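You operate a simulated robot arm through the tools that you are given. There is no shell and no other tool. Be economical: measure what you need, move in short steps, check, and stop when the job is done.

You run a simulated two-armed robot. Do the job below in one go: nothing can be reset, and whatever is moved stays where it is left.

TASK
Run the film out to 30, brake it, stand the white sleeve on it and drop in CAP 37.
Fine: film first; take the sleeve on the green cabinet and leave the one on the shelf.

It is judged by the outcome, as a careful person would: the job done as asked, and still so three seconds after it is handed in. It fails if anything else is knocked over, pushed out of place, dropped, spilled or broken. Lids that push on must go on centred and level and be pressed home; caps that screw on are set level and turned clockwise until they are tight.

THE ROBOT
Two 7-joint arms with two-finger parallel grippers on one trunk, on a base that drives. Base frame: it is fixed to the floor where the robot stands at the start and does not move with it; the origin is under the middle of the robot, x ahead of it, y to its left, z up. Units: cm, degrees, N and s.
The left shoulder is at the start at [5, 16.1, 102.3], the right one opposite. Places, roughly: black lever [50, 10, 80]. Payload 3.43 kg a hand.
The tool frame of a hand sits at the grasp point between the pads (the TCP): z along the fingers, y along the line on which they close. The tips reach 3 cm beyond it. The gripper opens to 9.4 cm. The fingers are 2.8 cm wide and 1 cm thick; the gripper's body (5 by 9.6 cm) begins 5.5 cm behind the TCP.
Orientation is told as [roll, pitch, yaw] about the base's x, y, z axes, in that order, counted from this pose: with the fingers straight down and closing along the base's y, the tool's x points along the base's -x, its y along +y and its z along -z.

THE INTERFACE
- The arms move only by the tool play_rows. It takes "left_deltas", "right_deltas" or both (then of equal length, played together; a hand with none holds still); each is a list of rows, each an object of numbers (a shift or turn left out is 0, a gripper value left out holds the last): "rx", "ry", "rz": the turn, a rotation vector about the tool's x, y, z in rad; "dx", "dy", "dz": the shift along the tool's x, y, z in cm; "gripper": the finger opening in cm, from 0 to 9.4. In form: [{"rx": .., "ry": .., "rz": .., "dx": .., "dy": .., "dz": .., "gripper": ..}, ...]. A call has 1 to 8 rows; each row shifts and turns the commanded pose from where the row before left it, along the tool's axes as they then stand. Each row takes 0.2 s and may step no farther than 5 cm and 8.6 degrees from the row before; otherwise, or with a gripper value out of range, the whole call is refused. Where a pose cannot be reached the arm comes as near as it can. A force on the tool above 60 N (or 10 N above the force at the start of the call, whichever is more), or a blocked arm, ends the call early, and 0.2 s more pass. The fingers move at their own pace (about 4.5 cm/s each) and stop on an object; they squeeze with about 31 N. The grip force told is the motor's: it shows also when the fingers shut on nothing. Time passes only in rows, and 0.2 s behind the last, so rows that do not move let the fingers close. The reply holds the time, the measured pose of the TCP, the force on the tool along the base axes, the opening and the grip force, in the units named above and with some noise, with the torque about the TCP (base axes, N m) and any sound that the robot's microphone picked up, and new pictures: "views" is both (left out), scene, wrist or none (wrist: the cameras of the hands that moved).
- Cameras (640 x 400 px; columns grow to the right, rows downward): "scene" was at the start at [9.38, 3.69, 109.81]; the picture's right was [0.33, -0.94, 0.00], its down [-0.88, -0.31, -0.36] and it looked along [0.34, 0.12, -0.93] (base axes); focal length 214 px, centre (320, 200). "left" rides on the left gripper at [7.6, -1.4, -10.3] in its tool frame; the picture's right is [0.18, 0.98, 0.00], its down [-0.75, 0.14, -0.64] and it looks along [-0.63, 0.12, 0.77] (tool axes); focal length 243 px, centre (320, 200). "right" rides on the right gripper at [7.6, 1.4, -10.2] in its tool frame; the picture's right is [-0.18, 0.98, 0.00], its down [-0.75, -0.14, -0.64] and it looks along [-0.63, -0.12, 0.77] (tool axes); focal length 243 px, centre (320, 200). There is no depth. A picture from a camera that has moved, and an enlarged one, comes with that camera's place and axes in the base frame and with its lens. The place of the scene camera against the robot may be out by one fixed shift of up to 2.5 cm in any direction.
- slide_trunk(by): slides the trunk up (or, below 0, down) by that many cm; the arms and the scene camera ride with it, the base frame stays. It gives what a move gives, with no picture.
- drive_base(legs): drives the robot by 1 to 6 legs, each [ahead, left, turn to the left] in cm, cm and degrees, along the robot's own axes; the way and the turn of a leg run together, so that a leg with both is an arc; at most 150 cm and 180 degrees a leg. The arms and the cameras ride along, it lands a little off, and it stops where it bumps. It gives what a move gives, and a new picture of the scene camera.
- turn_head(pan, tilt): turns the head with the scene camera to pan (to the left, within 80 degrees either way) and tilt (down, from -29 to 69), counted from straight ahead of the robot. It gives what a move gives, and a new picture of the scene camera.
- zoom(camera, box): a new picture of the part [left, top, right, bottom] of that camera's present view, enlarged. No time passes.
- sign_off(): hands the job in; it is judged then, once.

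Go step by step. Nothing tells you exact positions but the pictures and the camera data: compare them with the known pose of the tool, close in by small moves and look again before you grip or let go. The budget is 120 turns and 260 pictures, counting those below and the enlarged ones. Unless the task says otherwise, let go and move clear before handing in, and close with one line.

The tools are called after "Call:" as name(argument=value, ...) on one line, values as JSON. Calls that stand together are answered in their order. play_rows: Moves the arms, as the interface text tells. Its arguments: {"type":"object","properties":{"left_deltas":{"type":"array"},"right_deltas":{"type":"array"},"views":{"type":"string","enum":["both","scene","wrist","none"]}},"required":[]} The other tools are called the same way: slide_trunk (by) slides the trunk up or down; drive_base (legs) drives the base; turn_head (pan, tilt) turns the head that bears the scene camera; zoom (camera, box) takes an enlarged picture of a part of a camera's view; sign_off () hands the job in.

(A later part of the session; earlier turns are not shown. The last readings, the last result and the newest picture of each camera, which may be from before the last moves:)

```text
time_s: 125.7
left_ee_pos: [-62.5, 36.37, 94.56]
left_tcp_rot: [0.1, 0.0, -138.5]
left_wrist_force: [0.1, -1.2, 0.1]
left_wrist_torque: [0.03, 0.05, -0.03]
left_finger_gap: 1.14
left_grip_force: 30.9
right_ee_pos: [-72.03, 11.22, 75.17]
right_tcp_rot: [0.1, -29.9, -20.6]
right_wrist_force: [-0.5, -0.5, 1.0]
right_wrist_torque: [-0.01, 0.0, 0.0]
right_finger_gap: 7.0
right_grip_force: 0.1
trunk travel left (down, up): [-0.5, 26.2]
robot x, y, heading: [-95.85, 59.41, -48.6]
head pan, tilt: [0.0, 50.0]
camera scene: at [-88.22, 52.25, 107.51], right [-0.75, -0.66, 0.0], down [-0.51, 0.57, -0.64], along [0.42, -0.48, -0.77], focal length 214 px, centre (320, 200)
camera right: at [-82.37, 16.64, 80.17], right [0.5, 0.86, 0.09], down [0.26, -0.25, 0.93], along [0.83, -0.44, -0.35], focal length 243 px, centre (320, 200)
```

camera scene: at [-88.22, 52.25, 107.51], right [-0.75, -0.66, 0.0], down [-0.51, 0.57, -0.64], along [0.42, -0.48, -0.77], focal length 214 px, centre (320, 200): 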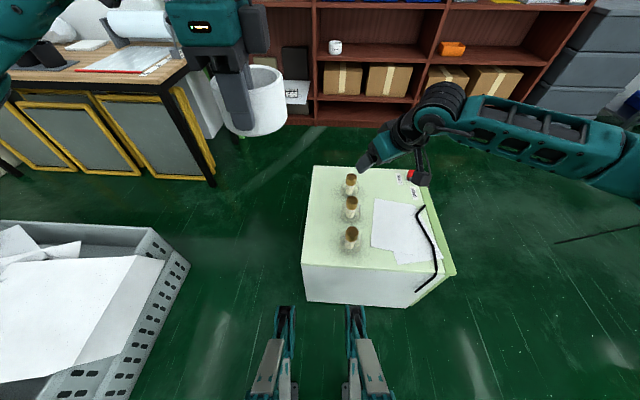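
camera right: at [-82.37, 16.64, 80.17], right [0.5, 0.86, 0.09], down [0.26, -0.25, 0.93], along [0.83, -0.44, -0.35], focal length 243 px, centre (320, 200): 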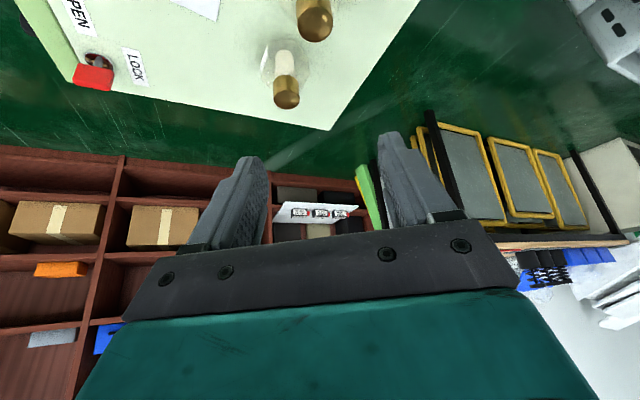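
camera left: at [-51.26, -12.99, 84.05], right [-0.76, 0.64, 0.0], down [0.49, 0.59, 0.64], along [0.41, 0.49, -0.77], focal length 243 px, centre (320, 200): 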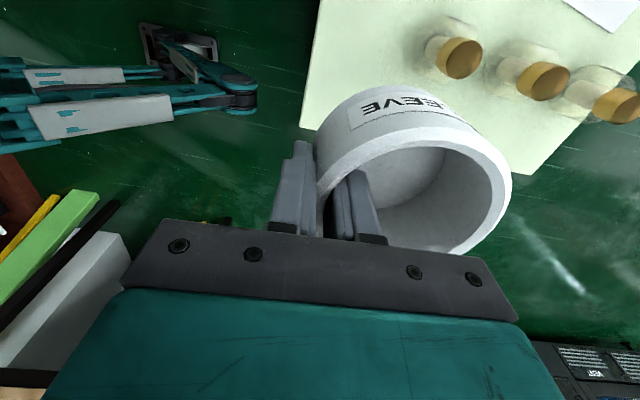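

The hand is oriented. I'll descend to 10 cm short of the cap along its approach line and look.

Call:
play_rows(right_deltas=[{"dz": 3.65, "dx": 2, "dy": 0.16}, {"dz": 3.65, "dx": 2, "dy": 0.16}, {"dz": 3.65, "dx": 2, "dy": 0.16}], views="both")

Call:
zoom(camera="scene", box=[300, 130, 440, 270])

```text
time_s: 126.5
left_ee_pos: [-62.35, 36.45, 94.56]
left_tcp_rot: [0.2, 0.0, -138.6]
left_wrist_force: [-0.4, 0.1, -0.1]
left_wrist_torque: [0.04, 0.02, 0.02]
left_finger_gap: 1.17
left_grip_force: 30.8
right_ee_pos: [-71.38, 11.63, 62.54]
right_tcp_rot: [0.0, -29.8, -20.5]
right_wrist_force: [0.2, 0.4, -0.4]
right_wrist_torque: [0.0, -0.01, -0.01]
right_finger_gap: 7.0
right_grip_force: 0.1
trunk travel left (down, up): [-0.5, 26.2]
robot x, y, heading: [-96.27, 59.64, -48.7]
head pan, tilt: [0.0, 50.0]
camera scene: at [-88.22, 52.25, 107.51], right [-0.75, -0.66, 0.0], down [-0.51, 0.57, -0.64], along [0.42, -0.48, -0.77], focal length 214 px, centre (320, 200)
camera right: at [-81.72, 17.0, 67.66], right [0.5, 0.86, 0.09], down [0.26, -0.25, 0.93], along [0.83, -0.44, -0.35], focal length 243 px, centre (320, 200)
```

scene: 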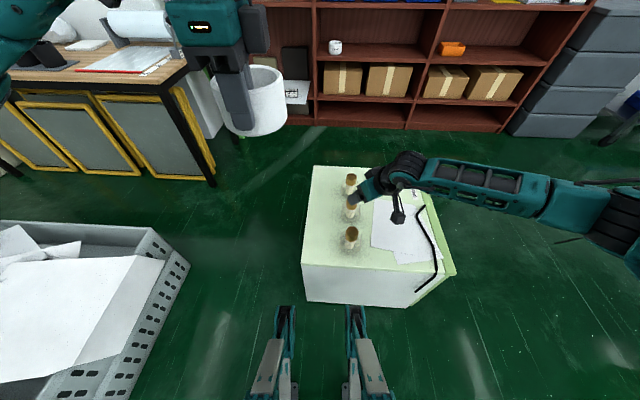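
right: 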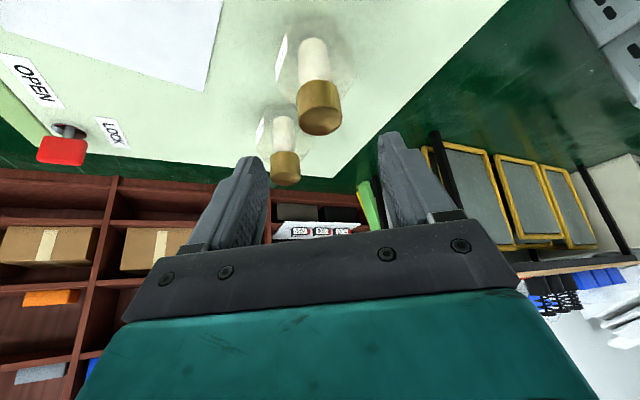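

```text
2.86 times, centred on (370, 200) of scene
camera zoom: at [-88.22, 52.25, 107.51], right [-0.75, -0.66, 0.0], down [-0.51, 0.57, -0.64], along [0.42, -0.48, -0.77], focal length 613 px, centre (177, 200)
```

zoom: 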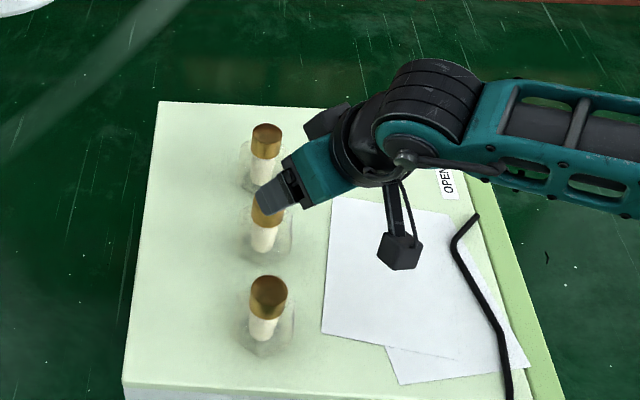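

CAP 37 is centred between the fingers. I'll advance along the approach line.

Call:
play_rows(right_deltas=[{"dz": 2}, {"dz": 2}, {"dz": 2}], views="both")

Call:
zoom(camera="scene", box=[320, 160, 400, 240])

```text
time_s: 127.3
left_ee_pos: [-62.36, 36.35, 94.59]
left_tcp_rot: [0.1, 0.0, -138.4]
left_wrist_force: [0.6, 0.3, 0.0]
left_wrist_torque: [-0.01, -0.03, -0.01]
left_finger_gap: 1.18
left_grip_force: 30.8
right_ee_pos: [-68.73, 10.57, 57.27]
right_tcp_rot: [-0.1, -29.8, -20.5]
right_wrist_force: [-1.5, -0.2, -0.2]
right_wrist_torque: [-0.01, 0.01, 0.0]
right_finger_gap: 6.99
right_grip_force: 0.0
trunk travel left (down, up): [-0.5, 26.2]
robot x, y, heading: [-96.24, 58.99, -48.8]
head pan, tilt: [0.0, 50.0]
camera scene: at [-88.21, 52.25, 107.51], right [-0.75, -0.66, 0.0], down [-0.51, 0.57, -0.64], along [0.42, -0.48, -0.77], focal length 214 px, centre (320, 200)
camera right: at [-79.04, 15.99, 62.41], right [0.5, 0.86, 0.09], down [0.26, -0.25, 0.93], along [0.83, -0.44, -0.35], focal length 243 px, centre (320, 200)
```

scene: 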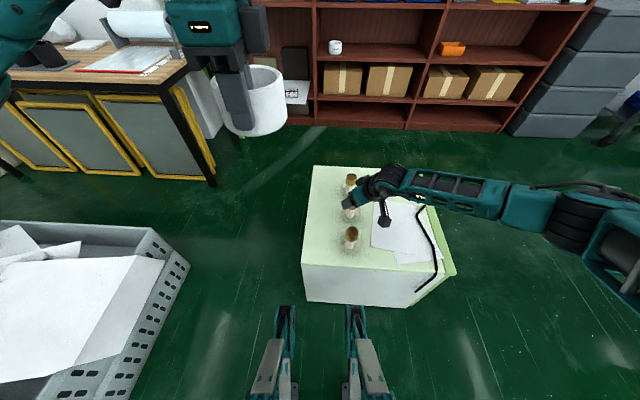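
right: 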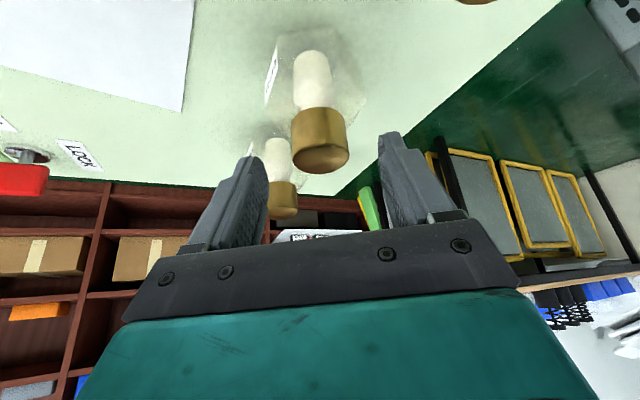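

```text
5.00 times, centred on (360, 200) of scene
camera zoom: at [-88.21, 52.25, 107.51], right [-0.75, -0.66, 0.0], down [-0.51, 0.57, -0.64], along [0.42, -0.48, -0.77], focal length 1072 px, centre (120, 200)
```

zoom: 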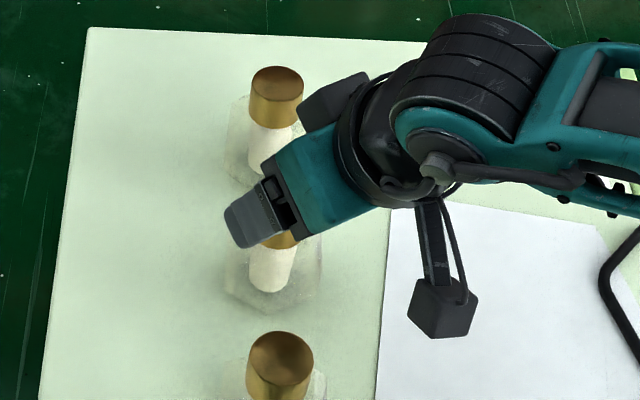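

Still centred. I'll go the last few centimetres.

Call:
play_rows(right_deltas=[{"dz": 1.8}, {"dz": 1.6}], views="wrist")

Call:
zoom(camera="scene", box=[330, 170, 390, 230])

```text
time_s: 127.9
left_ee_pos: [-62.37, 36.45, 94.5]
left_tcp_rot: [0.1, 0.0, -138.5]
left_wrist_force: [-0.1, 0.1, -0.6]
left_wrist_torque: [0.01, -0.01, -0.02]
left_finger_gap: 1.16
left_grip_force: 31.3
right_ee_pos: [-67.27, 9.85, 54.38]
right_tcp_rot: [0.0, -29.8, -20.6]
right_wrist_force: [0.9, 0.3, -0.5]
right_wrist_torque: [0.0, 0.02, 0.0]
right_finger_gap: 7.0
right_grip_force: 0.1
trunk travel left (down, up): [-0.5, 26.2]
robot x, y, heading: [-96.05, 59.31, -48.4]
head pan, tilt: [0.0, 50.0]
camera right: at [-77.52, 15.35, 59.43], right [0.5, 0.86, 0.09], down [0.26, -0.25, 0.93], along [0.83, -0.44, -0.35], focal length 243 px, centre (320, 200)
```

right: 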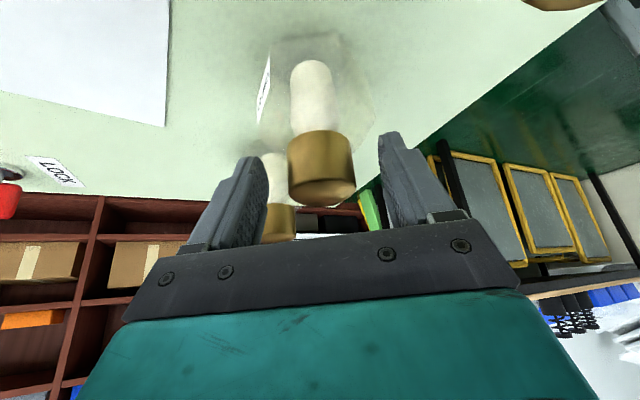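

```text
6.67 times, centred on (360, 200) of scene
camera zoom: at [-88.21, 52.25, 107.5], right [-0.75, -0.66, 0.0], down [-0.51, 0.57, -0.64], along [0.42, -0.48, -0.77], focal length 1430 px, centre (53, 200)
```

zoom: 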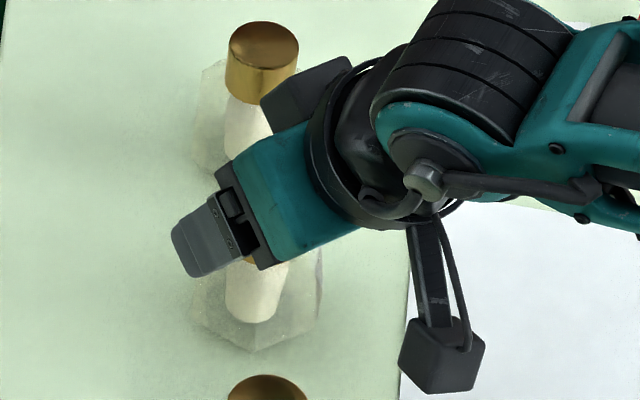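

The gold cap is between the pads. I'll close gently on it.

Call:
play_rows(right_deltas=[{"dz": 0.5}, {"gripper": 4.6}, {"gripper": 0}, {}, {}], views="wrist")

```text
time_s: 129.1
left_ee_pos: [-62.52, 36.51, 94.65]
left_tcp_rot: [0.2, 0.0, -138.5]
left_wrist_force: [0.1, 0.2, -0.8]
left_wrist_torque: [0.03, 0.02, -0.04]
left_finger_gap: 1.16
left_grip_force: 30.8
right_ee_pos: [-66.74, 9.86, 54.25]
right_tcp_rot: [-0.1, -30.2, -20.6]
right_wrist_force: [-2.0, 0.1, 23.1]
right_wrist_torque: [-0.04, -0.02, 0.01]
right_finger_gap: 5.77
right_grip_force: 30.9
trunk travel left (down, up): [-0.5, 26.2]
robot x, y, heading: [-96.0, 59.46, -48.9]
head pan, tilt: [0.0, 50.0]
camera right: at [-77.16, 15.27, 59.33], right [0.49, 0.86, 0.09], down [0.26, -0.25, 0.93], along [0.83, -0.44, -0.35], focal length 243 px, centre (320, 200)
```

right: 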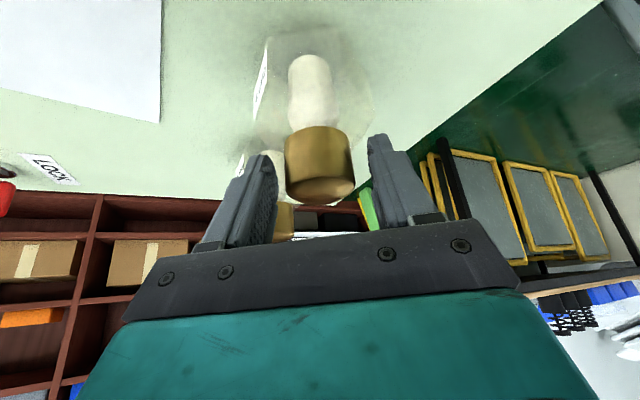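

The fingers stopped at 5.8 cm, pressing on the bag's shoulders. I'll open, back up about 1 cm, and grip only the gold top.

Call:
play_rows(right_deltas=[{"gripper": 7}, {"dz": -1.2}, {"dx": -0.3}, {"gripper": 4.5}, {"gripper": 0}, {}, {}], views="wrist")

Call:
zoom(camera="right", box=[220, 20, 420, 240])

```text
time_s: 130.7
left_ee_pos: [-62.55, 36.38, 94.53]
left_tcp_rot: [0.1, 0.0, -138.5]
left_wrist_force: [0.5, 0.7, 0.3]
left_wrist_torque: [0.01, 0.03, -0.03]
left_finger_gap: 1.16
left_grip_force: 31.1
right_ee_pos: [-67.37, 9.87, 55.24]
right_tcp_rot: [0.1, -29.7, -20.6]
right_wrist_force: [-0.3, 0.6, -0.4]
right_wrist_torque: [0.01, 0.02, 0.03]
right_finger_gap: 3.66
right_grip_force: 30.9
trunk travel left (down, up): [-0.5, 26.2]
robot x, y, heading: [-95.92, 59.26, -48.7]
head pan, tilt: [0.0, 50.0]
camera right: at [-77.65, 15.34, 60.26], right [0.5, 0.86, 0.09], down [0.26, -0.25, 0.93], along [0.83, -0.44, -0.35], focal length 243 px, centre (320, 200)
```

right: 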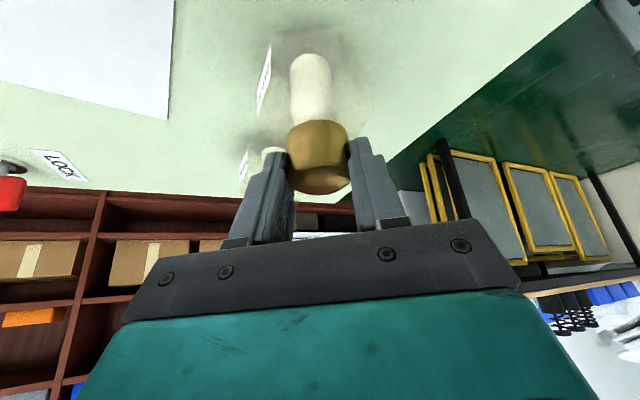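

```text
1.82 times, centred on (320, 130) of right
camera zoom: at [-77.65, 15.34, 60.26], right [0.5, 0.86, 0.09], down [0.26, -0.25, 0.93], along [0.83, -0.44, -0.35], focal length 441 px, centre (320, 327)
```

zoom: 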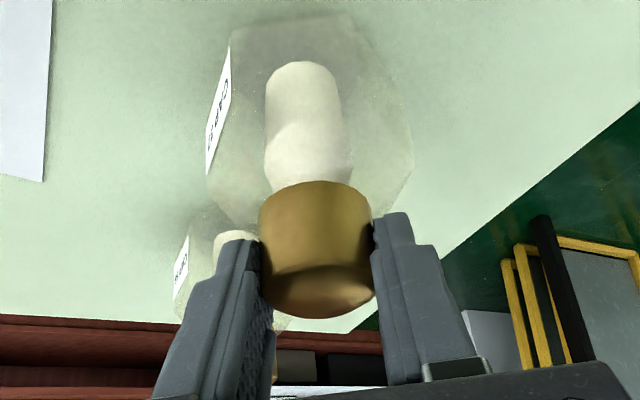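

It now grips the gold top at 3.7 cm with no side load. I'll lift straight up slowly.

Call:
play_rows(right_deltas=[{"dz": -0.87, "dx": -0.5}, {"dz": -1.73, "dx": -1}, {"dz": -2.6, "dx": -1.5}, {"dz": -3.5, "dx": -2}, {"dz": -3.5, "dx": -2}], views="both")

```text
time_s: 131.9
left_ee_pos: [-62.35, 36.46, 94.45]
left_tcp_rot: [0.1, 0.1, -138.4]
left_wrist_force: [0.3, -0.1, -0.9]
left_wrist_torque: [-0.01, 0.03, 0.0]
left_finger_gap: 1.16
left_grip_force: 31.1
right_ee_pos: [-67.46, 9.81, 69.16]
right_tcp_rot: [0.0, -29.7, -20.6]
right_wrist_force: [1.1, 0.0, -1.6]
right_wrist_torque: [-0.01, 0.01, 0.03]
right_finger_gap: 3.62
right_grip_force: 30.8
trunk travel left (down, up): [-0.5, 26.2]
robot x, y, heading: [-95.9, 59.47, -48.8]
head pan, tilt: [0.0, 50.0]
camera scene: at [-88.21, 52.24, 107.5], right [-0.75, -0.66, 0.0], down [-0.51, 0.57, -0.64], along [0.42, -0.48, -0.77], focal length 214 px, centre (320, 200)
camera right: at [-77.84, 15.18, 74.27], right [0.5, 0.86, 0.09], down [0.27, -0.25, 0.93], along [0.83, -0.44, -0.35], focal length 243 px, centre (320, 200)
```

scene: 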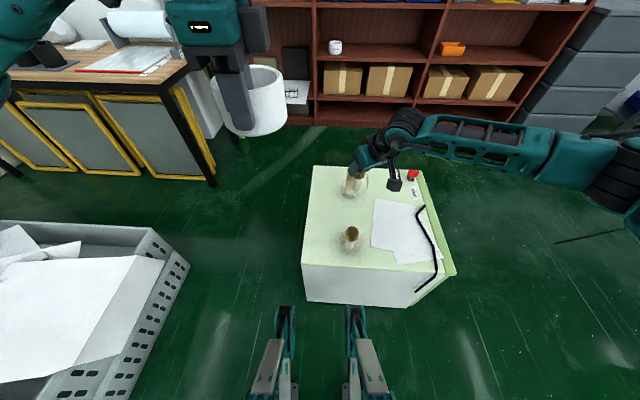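
right: 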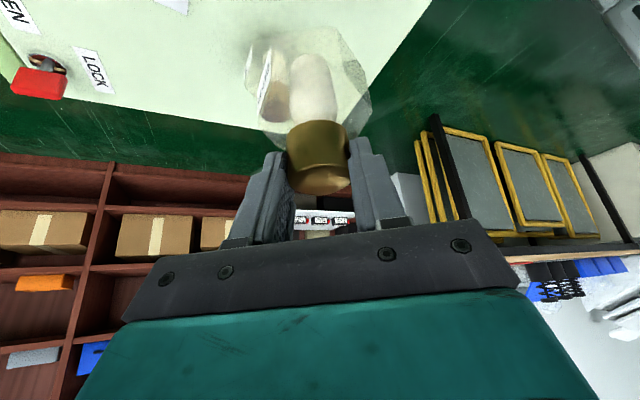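

CAP 37 is up, with its neighbours undisturbed. I'll raise and retract it for travel.

Call:
play_rows(right_deltas=[{"dz": -3.47, "dx": -2}, {"dz": -3.47, "dx": -2}, {"dz": -3.47, "dx": -2}, {"dz": -3.47, "dx": -2}, {"dz": -3.47, "dx": -2}, {"dz": -3.47, "dx": -2}, {"dz": -2, "dx": 3.47}, {"dz": -2, "dx": 3.47}], views="both")

```text
time_s: 133.7
left_ee_pos: [-62.42, 36.51, 94.59]
left_tcp_rot: [0.1, 0.0, -138.5]
left_wrist_force: [0.8, 1.2, -0.5]
left_wrist_torque: [-0.01, 0.01, 0.01]
left_finger_gap: 1.16
left_grip_force: 31.6
right_ee_pos: [-74.73, 12.82, 93.26]
right_tcp_rot: [0.0, -29.6, -20.7]
right_wrist_force: [-0.1, 0.0, -0.8]
right_wrist_torque: [-0.04, 0.0, -0.01]
right_finger_gap: 3.65
right_grip_force: 30.5
trunk travel left (down, up): [-0.5, 26.2]
robot x, y, heading: [-95.88, 59.15, -48.7]
head pan, tilt: [0.0, 50.0]
camera scene: at [-88.23, 52.24, 107.51], right [-0.75, -0.66, 0.0], down [-0.51, 0.57, -0.64], along [0.42, -0.48, -0.77], focal length 214 px, centre (320, 200)
camera right: at [-85.03, 18.26, 98.36], right [0.5, 0.86, 0.09], down [0.27, -0.25, 0.93], along [0.83, -0.44, -0.35], focal length 243 px, centre (320, 200)
```

scene: 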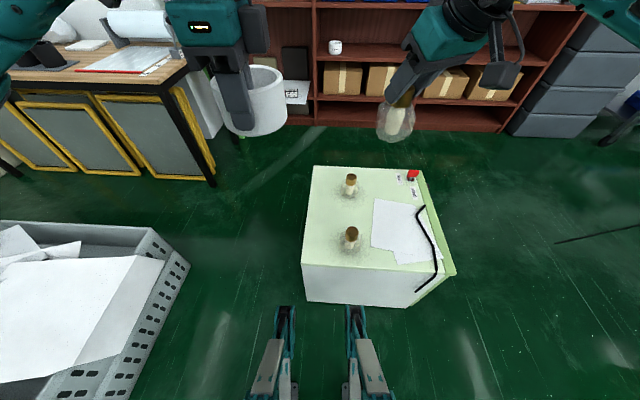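
right: 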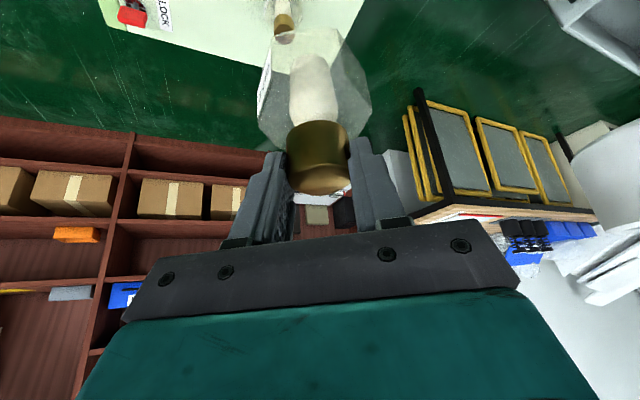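

Both are in hand. I'll retrace the open route round the cabinet.

Call:
drive_base(legs=[[-4, 0, 0], [0, -82, 0], [0, 0, 178], [-104, 0, 0]])

```text
time_s: 150.8
left_ee_pos: [-124.32, -47.42, 94.45]
left_tcp_rot: [0.1, 0.0, 41.4]
left_wrist_force: [0.5, 0.0, -0.3]
left_wrist_torque: [-0.02, 0.01, 0.01]
left_finger_gap: 1.16
left_grip_force: 31.1
right_ee_pos: [-112.05, -24.02, 93.26]
right_tcp_rot: [0.1, -29.7, 159.3]
right_wrist_force: [0.2, -0.2, -1.7]
right_wrist_torque: [0.02, 0.0, -0.02]
right_finger_gap: 3.64
right_grip_force: 30.4
trunk travel left (down, up): [-0.5, 26.2]
robot x, y, heading: [-91.08, -70.47, 131.0]
head pan, tilt: [0.0, 50.0]
camera scene: at [-98.36, -59.7, 107.5], right [0.75, 0.66, 0.0], down [0.51, -0.58, -0.64], along [-0.42, 0.48, -0.77], focal length 214 px, centre (320, 200)
```

scene: 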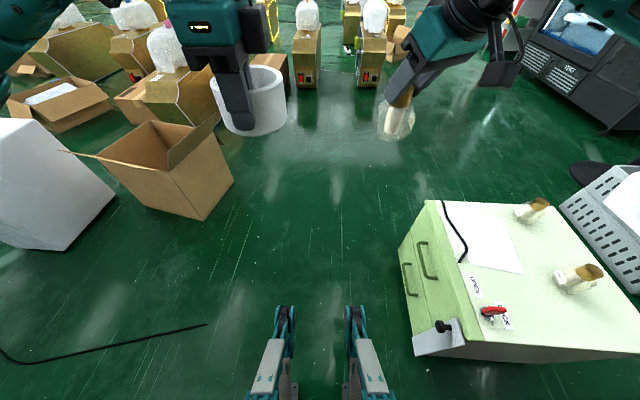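

On track. I'll back off past the cabinet corner and slide right along its near face.

Call:
drive_base(legs=[[0, 0, -1.8], [-19.5, -9, 0], [0, -104, 0]])

```text
time_s: 157.9
left_ee_pos: [-23.93, 11.02, 94.5]
left_tcp_rot: [0.1, 0.0, 40.0]
left_wrist_force: [-0.5, 1.4, -0.7]
left_wrist_torque: [-0.02, -0.02, 0.03]
left_finger_gap: 1.18
left_grip_force: 30.8
right_ee_pos: [-11.08, 34.18, 93.26]
right_tcp_rot: [0.0, -29.8, 158.2]
right_wrist_force: [-0.9, 0.3, -0.8]
right_wrist_torque: [-0.03, -0.02, 0.0]
right_finger_gap: 3.64
right_grip_force: 30.7
trunk travel left (down, up): [-0.5, 26.2]
robot x, y, heading: [8.99, -12.23, 130.2]
head pan, tilt: [0.0, 50.0]
camera scene: at [1.77, -1.87, 107.5], right [0.77, 0.64, 0.0], down [0.49, -0.59, -0.64], along [-0.41, 0.49, -0.77], focal length 214 px, centre (320, 200)
```

scene: 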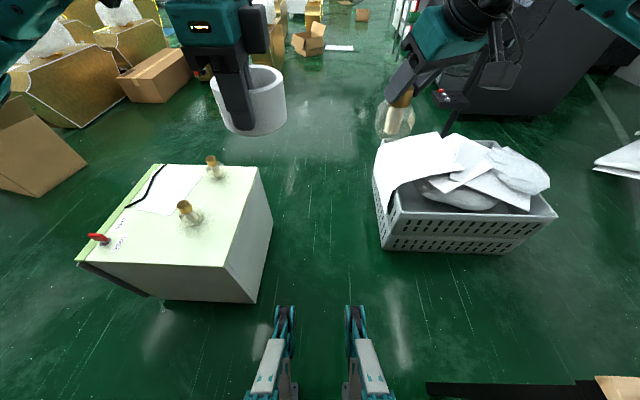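

Now I'll raise the trunk so everything clears the bench, then turn to face it.

Call:
slide_trunk(by=15)

Call:
drive_base(legs=[[17, 0, 0], [0, 0, -92.6]])

```text
time_s: 159.6
left_ee_pos: [-23.87, 10.94, 109.52]
left_tcp_rot: [0.0, 0.0, 40.1]
left_wrist_force: [-0.1, 0.5, -0.9]
left_wrist_torque: [0.01, 0.0, -0.01]
left_finger_gap: 1.17
left_grip_force: 30.5
right_ee_pos: [-11.12, 34.24, 108.16]
right_tcp_rot: [0.1, -29.7, 158.1]
right_wrist_force: [0.7, 0.2, -0.9]
right_wrist_torque: [-0.02, 0.01, 0.0]
right_finger_gap: 3.64
right_grip_force: 31.2
trunk travel left (down, up): [-15.5, 11.2]
robot x, y, heading: [9.16, -12.76, 130.3]
head pan, tilt: [0.0, 50.0]
```

```text
time_s: 165.0
left_ee_pos: [23.01, 32.53, 109.52]
left_tcp_rot: [0.1, -0.1, -52.1]
left_wrist_force: [-0.1, 0.3, -0.5]
left_wrist_torque: [0.0, -0.01, 0.0]
left_finger_gap: 1.17
left_grip_force: 30.8
right_ee_pos: [45.83, 18.83, 108.2]
right_tcp_rot: [0.0, -29.7, 65.9]
right_wrist_force: [0.1, -0.2, -2.1]
right_wrist_torque: [0.01, 0.0, -0.05]
right_finger_gap: 3.65
right_grip_force: 30.6
trunk travel left (down, up): [-15.5, 11.2]
robot x, y, heading: [-1.64, -0.02, 37.9]
head pan, tilt: [0.0, 50.0]
camera scene: at [7.6, 9.38, 122.5], right [0.61, -0.79, 0.0], down [-0.61, -0.47, -0.64], along [0.51, 0.39, -0.77], focal length 214 px, centre (320, 200)
```

scene: 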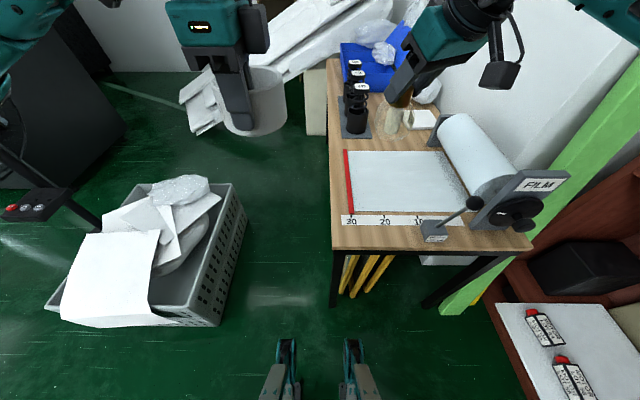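

The film is still at 30 with the brake ON. I'll move up to the bench.

Call:
drive_base(legs=[[0, -7, -0.4], [7, 0, 0]])

Call:
slide_trunk(by=-7)

Call:
zoom(camera="left", box=[0, 0, 640, 400])

```text
time_s: 166.6
left_ee_pos: [33.14, 31.11, 109.47]
left_tcp_rot: [0.0, 0.0, -52.5]
left_wrist_force: [0.7, -0.1, -1.1]
left_wrist_torque: [-0.05, 0.04, 0.01]
left_finger_gap: 1.18
left_grip_force: 31.3
right_ee_pos: [55.86, 17.2, 108.19]
right_tcp_rot: [0.0, -29.7, 65.4]
right_wrist_force: [1.6, 0.5, -1.8]
right_wrist_torque: [-0.05, 0.01, 0.04]
right_finger_gap: 3.63
right_grip_force: 31.6
trunk travel left (down, up): [-15.5, 11.2]
robot x, y, heading: [7.92, -0.77, 37.3]
head pan, tilt: [0.0, 50.0]
camera scene: at [17.49, 8.15, 122.49], right [0.61, -0.8, 0.0], down [-0.61, -0.47, -0.64], along [0.51, 0.39, -0.77], focal length 214 px, centre (320, 200)
```

scene: 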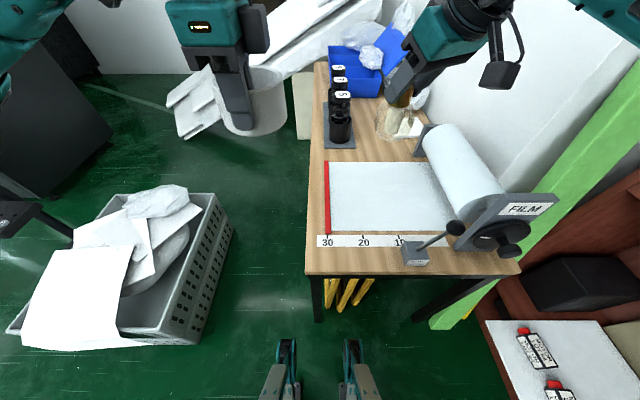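

```text
time_s: 167.7
left_ee_pos: [33.17, 31.13, 102.58]
left_tcp_rot: [0.0, 0.0, -52.5]
left_wrist_force: [0.6, 0.0, -0.3]
left_wrist_torque: [0.0, 0.03, -0.02]
left_finger_gap: 1.17
left_grip_force: 31.2
right_ee_pos: [55.73, 17.2, 101.28]
right_tcp_rot: [0.0, -29.6, 65.4]
right_wrist_force: [-0.7, -0.8, -0.9]
right_wrist_torque: [-0.03, 0.0, 0.02]
right_finger_gap: 3.62
right_grip_force: 31.5
trunk travel left (down, up): [-8.5, 18.2]
robot x, y, heading: [8.07, -0.68, 37.3]
head pan, tilt: [0.0, 50.0]
```

```text
1.00 times, centred on (320, 200) of left (not enlarged: the box is as wide or as high as the picture)
camera zoom: at [27.49, 36.31, 112.81], right [0.67, 0.74, 0.0], down [0.57, -0.51, 0.64], along [0.48, -0.43, -0.77], focal length 243 px, centre (320, 200)
```

zoom: 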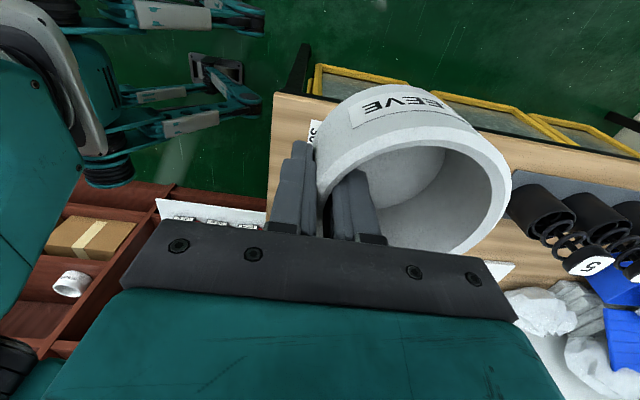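

I need to be about 7 cm further right so the left hand reaches the film comfortably.

Call:
drive_base(legs=[[0, -7, 0]])

```text
time_s: 168.7
left_ee_pos: [37.38, 25.47, 102.5]
left_tcp_rot: [0.1, 0.0, -52.5]
left_wrist_force: [-0.1, 0.3, -0.8]
left_wrist_torque: [-0.01, 0.02, 0.0]
left_finger_gap: 1.16
left_grip_force: 30.9
right_ee_pos: [60.01, 11.7, 101.26]
right_tcp_rot: [0.0, -29.7, 65.4]
right_wrist_force: [-0.1, 0.3, -1.3]
right_wrist_torque: [-0.01, 0.0, 0.02]
right_finger_gap: 3.66
right_grip_force: 31.4
trunk travel left (down, up): [-8.5, 18.2]
robot x, y, heading: [12.1, -6.09, 37.0]
head pan, tilt: [0.0, 50.0]
camera scene: at [21.68, 2.53, 115.5], right [0.61, -0.8, 0.0], down [-0.61, -0.46, -0.64], along [0.51, 0.39, -0.77], focal length 214 px, centre (320, 200)
```

scene: 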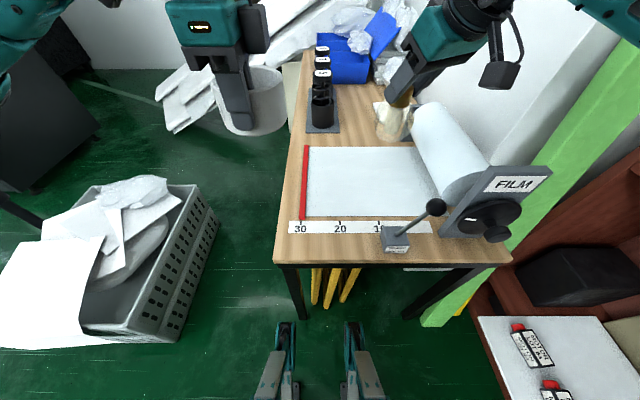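

I'll draw the right hand back a little and bring the sleeve over the film, still well above it.

Call:
play_rows(right_deltas=[{"dz": -2, "dx": 3.47}, {"dz": -2, "dx": 3.47}, {}, {}, {}, {}, {}, {}], left_deltas=[{}, {"dx": -3.55, "dy": 1.85}, {"dx": -3.55, "dy": 1.85}, {"dx": -3.55, "dy": 1.85}, {"dx": -3.55, "dy": 1.85}, {"dz": 4.5}, {"dz": 4.5}, {"dz": 4.5}], views="both")

```text
time_s: 170.5
left_ee_pos: [51.98, 18.81, 88.96]
left_tcp_rot: [0.2, -0.1, -52.6]
left_wrist_force: [-0.3, 0.2, -0.7]
left_wrist_torque: [-0.02, 0.05, 0.01]
left_finger_gap: 1.16
left_grip_force: 31.3
right_ee_pos: [56.73, 4.4, 101.31]
right_tcp_rot: [-0.1, -29.7, 65.3]
right_wrist_force: [-0.8, -0.2, -1.4]
right_wrist_torque: [0.0, -0.02, -0.03]
right_finger_gap: 3.62
right_grip_force: 31.2
trunk travel left (down, up): [-8.5, 18.2]
robot x, y, heading: [12.15, -6.23, 37.3]
head pan, tilt: [0.0, 50.0]
camera scene: at [21.66, 2.57, 115.51], right [0.61, -0.8, 0.0], down [-0.61, -0.46, -0.64], along [0.51, 0.39, -0.77], focal length 214 px, centre (320, 200)
camera right: at [50.71, -5.61, 106.45], right [-0.83, 0.56, 0.09], down [0.27, 0.25, 0.93], along [0.49, 0.79, -0.35], focal length 243 px, centre (320, 200)
camera left: at [46.26, 24.02, 99.2], right [0.67, 0.74, 0.0], down [0.57, -0.51, 0.64], along [0.48, -0.43, -0.77], focal length 243 px, centre (320, 200)
```

scene: 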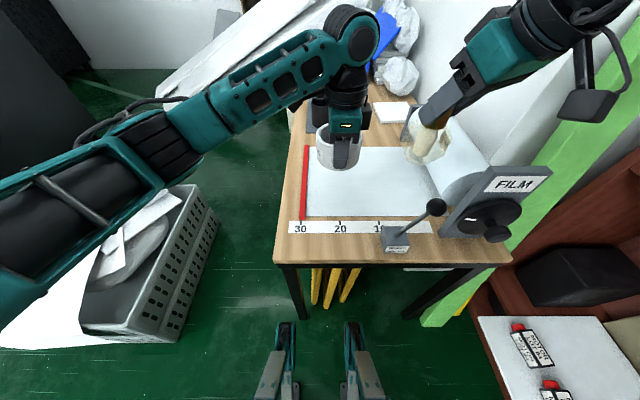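
right: 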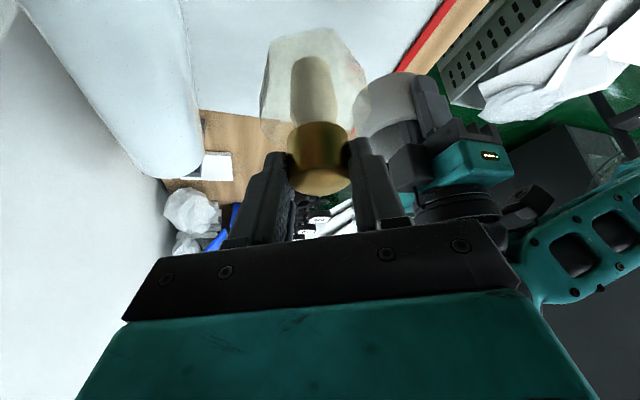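
left: 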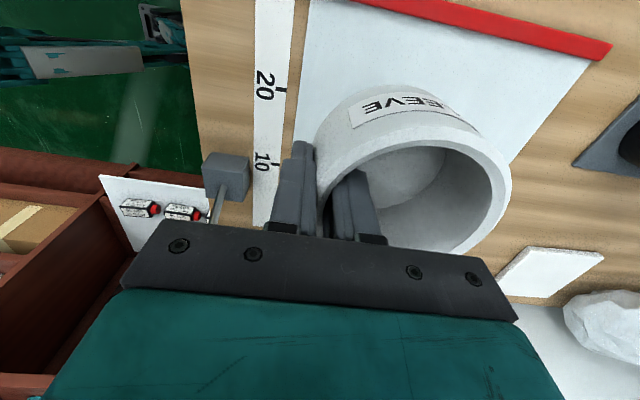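

The sleeve is over the film, clear of the bar. I'll lower it to just above.

Call:
play_rows(left_deltas=[{"dz": 4}, {"dz": 4}, {"dz": 3.2}], views="wrist")

Call:
zoom(camera="scene", box=[270, 80, 410, 240])

```text
time_s: 171.3
left_ee_pos: [51.92, 18.94, 77.75]
left_tcp_rot: [0.1, 0.1, -52.6]
left_wrist_force: [-0.6, 0.2, 0.0]
left_wrist_torque: [-0.01, 0.07, 0.02]
left_finger_gap: 1.13
left_grip_force: 30.8
right_ee_pos: [56.71, 4.37, 101.31]
right_tcp_rot: [0.0, -29.7, 65.2]
right_wrist_force: [0.6, -0.9, -1.4]
right_wrist_torque: [0.01, 0.0, 0.01]
right_finger_gap: 3.66
right_grip_force: 30.7
trunk travel left (down, up): [-8.5, 18.2]
robot x, y, heading: [12.57, -6.19, 37.2]
head pan, tilt: [0.0, 50.0]
camera left: at [46.38, 24.04, 88.03], right [0.67, 0.74, 0.0], down [0.57, -0.51, 0.64], along [0.48, -0.43, -0.77], focal length 243 px, centre (320, 200)
```

left: 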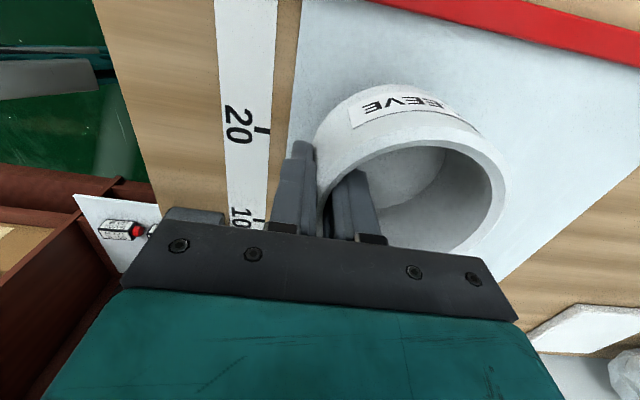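

```text
2.50 times, centred on (340, 160) of scene
camera zoom: at [21.66, 2.57, 115.51], right [0.61, -0.8, 0.0], down [-0.61, -0.46, -0.64], along [0.51, 0.39, -0.77], focal length 536 px, centre (270, 300)
```

zoom: 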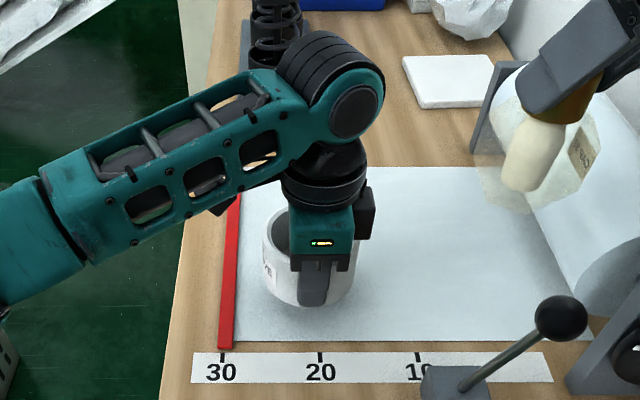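

Good placement. I'll lower in small steps until it touches the film.

Call:
play_rows(left_deltas=[{"dz": 0.8}, {"dz": 0.5}, {"dz": 0.3}], views="none")

```text
time_s: 172.1
left_ee_pos: [52.0, 18.74, 76.25]
left_tcp_rot: [0.1, 0.0, -52.6]
left_wrist_force: [-0.2, -0.1, -0.7]
left_wrist_torque: [0.03, 0.0, 0.0]
left_finger_gap: 1.17
left_grip_force: 31.2
right_ee_pos: [56.77, 4.45, 101.4]
right_tcp_rot: [0.0, -29.7, 65.4]
right_wrist_force: [0.2, -0.7, -1.4]
right_wrist_torque: [0.01, 0.0, -0.02]
right_finger_gap: 3.62
right_grip_force: 30.6
trunk travel left (down, up): [-8.5, 18.2]
robot x, y, heading: [12.33, -6.5, 37.4]
head pan, tilt: [0.0, 50.0]
```

Call:
play_rows(left_deltas=[{"dz": 0.3}, {"dz": 0.3}], views="wrist")

```text
time_s: 172.7
left_ee_pos: [52.01, 18.77, 75.68]
left_tcp_rot: [0.1, 0.0, -52.6]
left_wrist_force: [-0.8, -0.1, -0.5]
left_wrist_torque: [-0.01, -0.01, -0.05]
left_finger_gap: 1.2
left_grip_force: 31.6
right_ee_pos: [56.83, 4.51, 101.34]
right_tcp_rot: [0.1, -29.8, 65.3]
right_wrist_force: [0.2, 0.4, -1.4]
right_wrist_torque: [-0.01, 0.0, 0.0]
right_finger_gap: 3.61
right_grip_force: 31.5
trunk travel left (down, up): [-8.5, 18.2]
robot x, y, heading: [12.31, -6.22, 37.3]
head pan, tilt: [0.0, 50.0]
camera left: at [46.33, 24.0, 85.94], right [0.67, 0.74, 0.0], down [0.57, -0.51, 0.64], along [0.48, -0.43, -0.77], focal length 243 px, centre (320, 200)
```

left: 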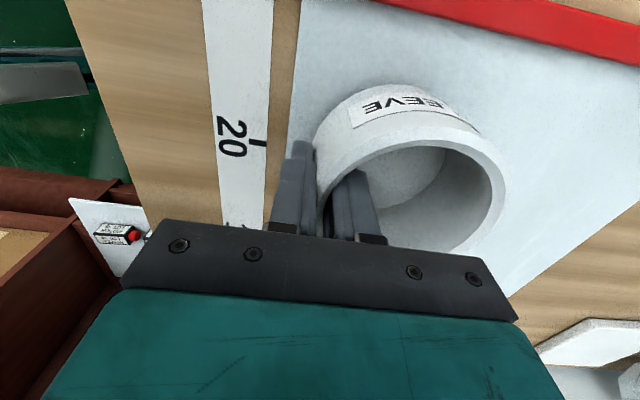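

No contact yet; a touch further.

Call:
play_rows(left_deltas=[{"dz": 0.25}, {"dz": 0.25}], views="none")

Call:
play_rows(left_deltas=[{"dz": 0.25}, {"dz": 0.25}], views="wrist")

```text
time_s: 173.3
left_ee_pos: [51.85, 18.84, 75.2]
left_tcp_rot: [0.1, 0.0, -52.5]
left_wrist_force: [-0.1, -0.1, -1.7]
left_wrist_torque: [-0.02, -0.01, 0.02]
left_finger_gap: 1.18
left_grip_force: 30.7
right_ee_pos: [56.73, 4.46, 101.38]
right_tcp_rot: [0.0, -29.7, 65.4]
right_wrist_force: [-0.5, -0.8, -1.1]
right_wrist_torque: [-0.02, 0.03, -0.05]
right_finger_gap: 3.6
right_grip_force: 31.2
trunk travel left (down, up): [-8.5, 18.2]
robot x, y, heading: [12.09, -6.4, 37.1]
head pan, tilt: [0.0, 50.0]
```

```text
time_s: 173.9
left_ee_pos: [51.88, 18.89, 74.82]
left_tcp_rot: [0.1, 0.0, -52.5]
left_wrist_force: [-0.6, 0.8, 0.4]
left_wrist_torque: [0.01, 0.03, 0.04]
left_finger_gap: 1.18
left_grip_force: 30.4
right_ee_pos: [56.86, 4.42, 101.4]
right_tcp_rot: [0.0, -29.7, 65.4]
right_wrist_force: [0.6, -0.7, -0.9]
right_wrist_torque: [0.01, -0.02, -0.01]
right_finger_gap: 3.62
right_grip_force: 31.5
trunk travel left (down, up): [-8.5, 18.2]
robot x, y, heading: [12.25, -6.49, 37.4]
head pan, tilt: [0.0, 50.0]
camera left: at [46.29, 24.02, 84.96], right [0.67, 0.74, 0.0], down [0.57, -0.51, 0.64], along [0.48, -0.43, -0.77], focal length 243 px, centre (320, 200)
```

left: 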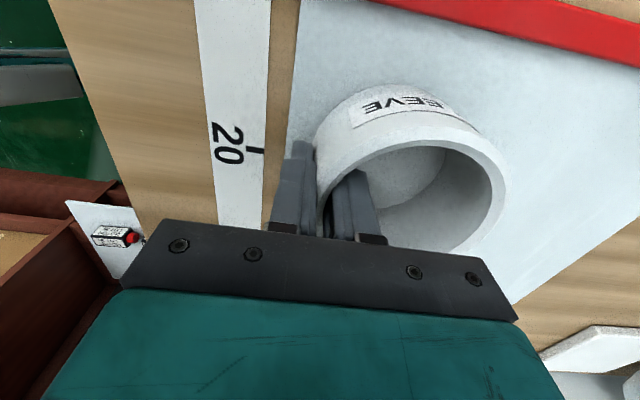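

Still no contact; continuing in small steps.

Call:
play_rows(left_deltas=[{"dz": 0.25}, {"dz": 0.25}], views="none")

Call:
play_rows(left_deltas=[{"dz": 0.25}, {"dz": 0.2}], views="none")

Call:
zoom(camera="scene", box=[300, 120, 380, 200])

```text
time_s: 174.5
left_ee_pos: [51.93, 18.83, 74.44]
left_tcp_rot: [0.4, -0.3, -52.7]
left_wrist_force: [-1.6, 3.9, 24.5]
left_wrist_torque: [-0.05, -0.08, 0.08]
left_finger_gap: 1.21
left_grip_force: 31.6
right_ee_pos: [56.62, 4.36, 101.41]
right_tcp_rot: [-0.2, -29.8, 65.4]
right_wrist_force: [0.0, 0.6, -1.1]
right_wrist_torque: [-0.03, 0.01, -0.02]
right_finger_gap: 3.63
right_grip_force: 31.0
trunk travel left (down, up): [-8.5, 18.2]
robot x, y, heading: [11.91, -6.13, 37.3]
head pan, tilt: [0.0, 50.0]
```

```text
time_s: 175.1
left_ee_pos: [51.81, 18.69, 73.8]
left_tcp_rot: [0.3, -0.1, -52.6]
left_wrist_force: [3.4, 2.1, 24.4]
left_wrist_torque: [0.15, -0.11, 0.0]
left_finger_gap: 1.18
left_grip_force: 31.1
right_ee_pos: [56.64, 4.39, 101.52]
right_tcp_rot: [-0.1, -29.8, 65.5]
right_wrist_force: [0.6, 0.4, -1.1]
right_wrist_torque: [-0.02, -0.01, -0.03]
right_finger_gap: 3.64
right_grip_force: 30.9
trunk travel left (down, up): [-8.5, 18.2]
robot x, y, heading: [11.81, -5.99, 37.4]
head pan, tilt: [0.0, 50.0]
```

```text
5.00 times, centred on (340, 160) of scene
camera zoom: at [21.55, 2.49, 115.53], right [0.61, -0.8, 0.0], down [-0.61, -0.46, -0.64], along [0.51, 0.39, -0.77], focal length 1072 px, centre (220, 400)
```

zoom: 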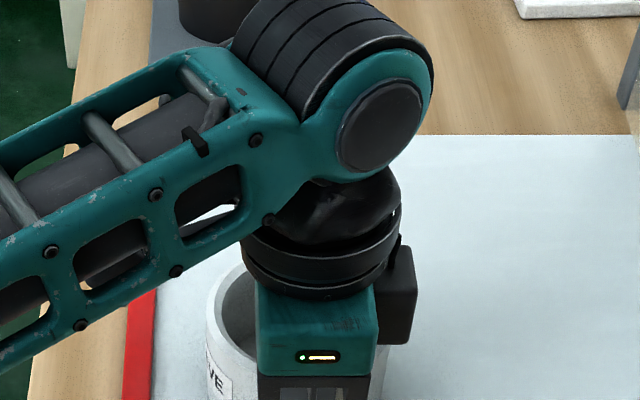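

Contact: the sleeve is standing on the film. I'll ease off, open and lift the left hand straight out.

Call:
play_rows(left_deltas=[{"dz": -0.3}, {"gripper": 3.4}, {}, {"dz": -2}, {"dz": -4}, {"dz": -4.5}, {"dz": -4.5}, {"dz": -4.5}], views="both")

```text
time_s: 176.9
left_ee_pos: [51.64, 18.8, 93.43]
left_tcp_rot: [0.0, 0.1, -52.6]
left_wrist_force: [0.5, 0.8, -0.5]
left_wrist_torque: [0.0, -0.02, -0.04]
left_finger_gap: 3.41
left_grip_force: 0.0
right_ee_pos: [56.71, 4.41, 101.35]
right_tcp_rot: [0.0, -29.7, 65.4]
right_wrist_force: [0.2, 0.3, -2.2]
right_wrist_torque: [-0.02, 0.02, 0.01]
right_finger_gap: 3.64
right_grip_force: 30.7
trunk travel left (down, up): [-8.5, 18.2]
robot x, y, heading: [12.38, -6.05, 37.5]
head pan, tilt: [0.0, 50.0]
camera scene: at [21.64, 2.55, 115.5], right [0.61, -0.8, 0.0], down [-0.61, -0.46, -0.64], along [0.51, 0.39, -0.77], focal length 214 px, centre (320, 200)
camera left: at [45.99, 23.92, 103.69], right [0.67, 0.74, 0.0], down [0.57, -0.51, 0.64], along [0.48, -0.43, -0.77], focal length 243 px, centre (320, 200)
```

scene: 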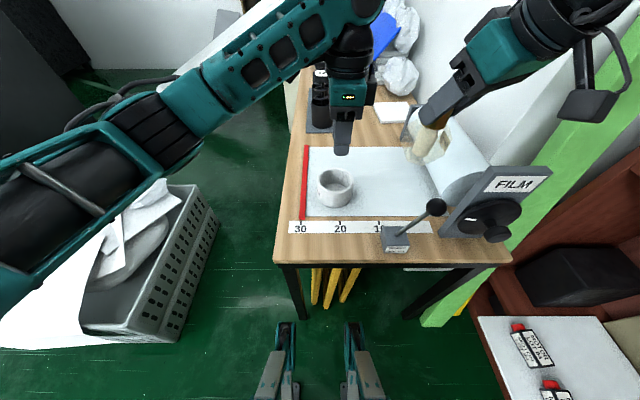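
left: 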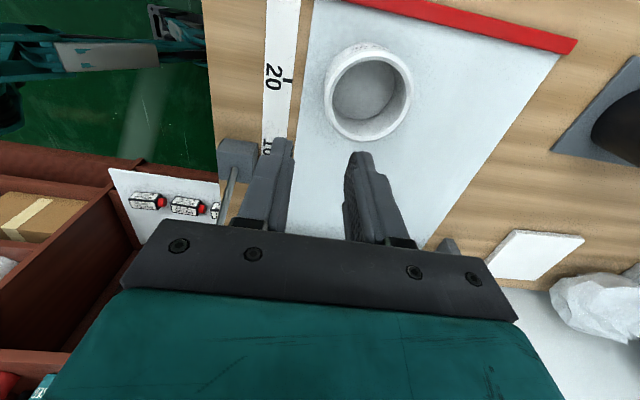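

The sleeve stands on the film at about [55.4, 21.9]. I'll move the left hand aside and bring CAP 37 over it.

Call:
play_rows(left_deltas=[{"dx": 4, "dz": -2}, {"dx": 4}, {"dx": 4, "dy": -1}, {"dx": 4, "dy": -1}, {"dx": 2}, {}, {}, {}], right_deltas=[{}, {}, {}, {"dz": 1.85, "dx": -3.23, "dy": 2.1}, {"dz": 1.85, "dx": -3.23, "dy": 2.1}, {"dz": 1.85, "dx": -3.23, "dy": 2.1}, {"dz": 1.85, "dx": -3.23, "dy": 2.1}, {}], views="both")

```text
time_s: 178.7
left_ee_pos: [39.4, 31.77, 95.35]
left_tcp_rot: [0.1, 0.0, -52.6]
left_wrist_force: [-0.7, -0.5, -0.3]
left_wrist_torque: [0.0, 0.02, -0.03]
left_finger_gap: 3.4
left_grip_force: 0.2
right_ee_pos: [55.42, 21.31, 101.42]
right_tcp_rot: [0.0, -29.6, 65.4]
right_wrist_force: [-0.2, 0.3, -1.1]
right_wrist_torque: [-0.02, 0.01, 0.01]
right_finger_gap: 3.64
right_grip_force: 31.4
trunk travel left (down, up): [-8.5, 18.2]
robot x, y, heading: [12.1, -6.18, 37.2]
head pan, tilt: [0.0, 50.0]
camera scene: at [21.65, 2.57, 115.5], right [0.61, -0.8, 0.0], down [-0.61, -0.46, -0.64], along [0.51, 0.39, -0.77], focal length 214 px, centre (320, 200)
camera right: at [49.35, 11.27, 106.51], right [-0.83, 0.56, 0.09], down [0.27, 0.25, 0.93], along [0.49, 0.79, -0.35], focal length 243 px, centre (320, 200)
camera left: at [33.74, 37.02, 105.68], right [0.67, 0.74, 0.0], down [0.57, -0.51, 0.64], along [0.48, -0.43, -0.77], focal length 243 px, centre (320, 200)
```

scene: 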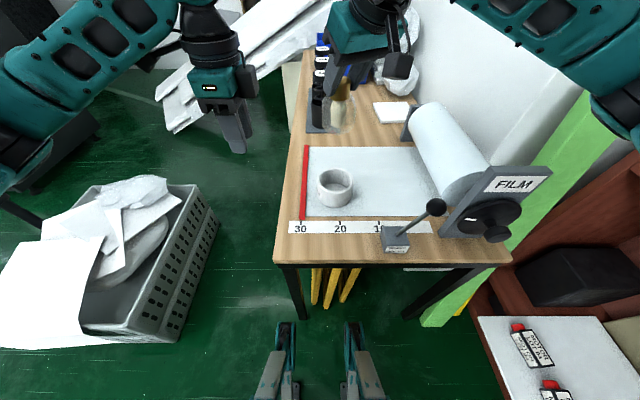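
right: 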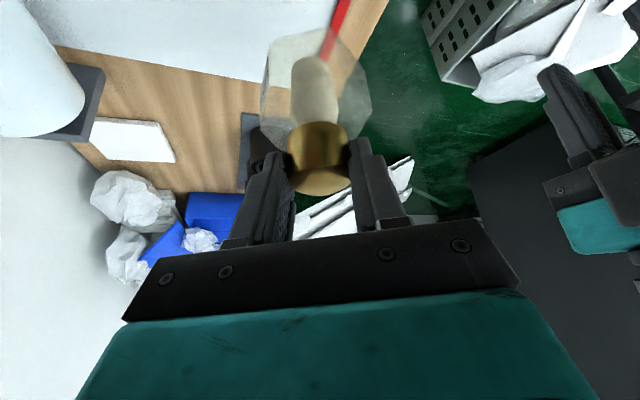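
left: 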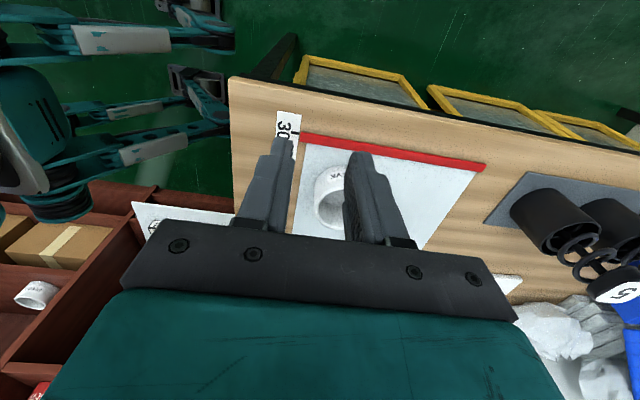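

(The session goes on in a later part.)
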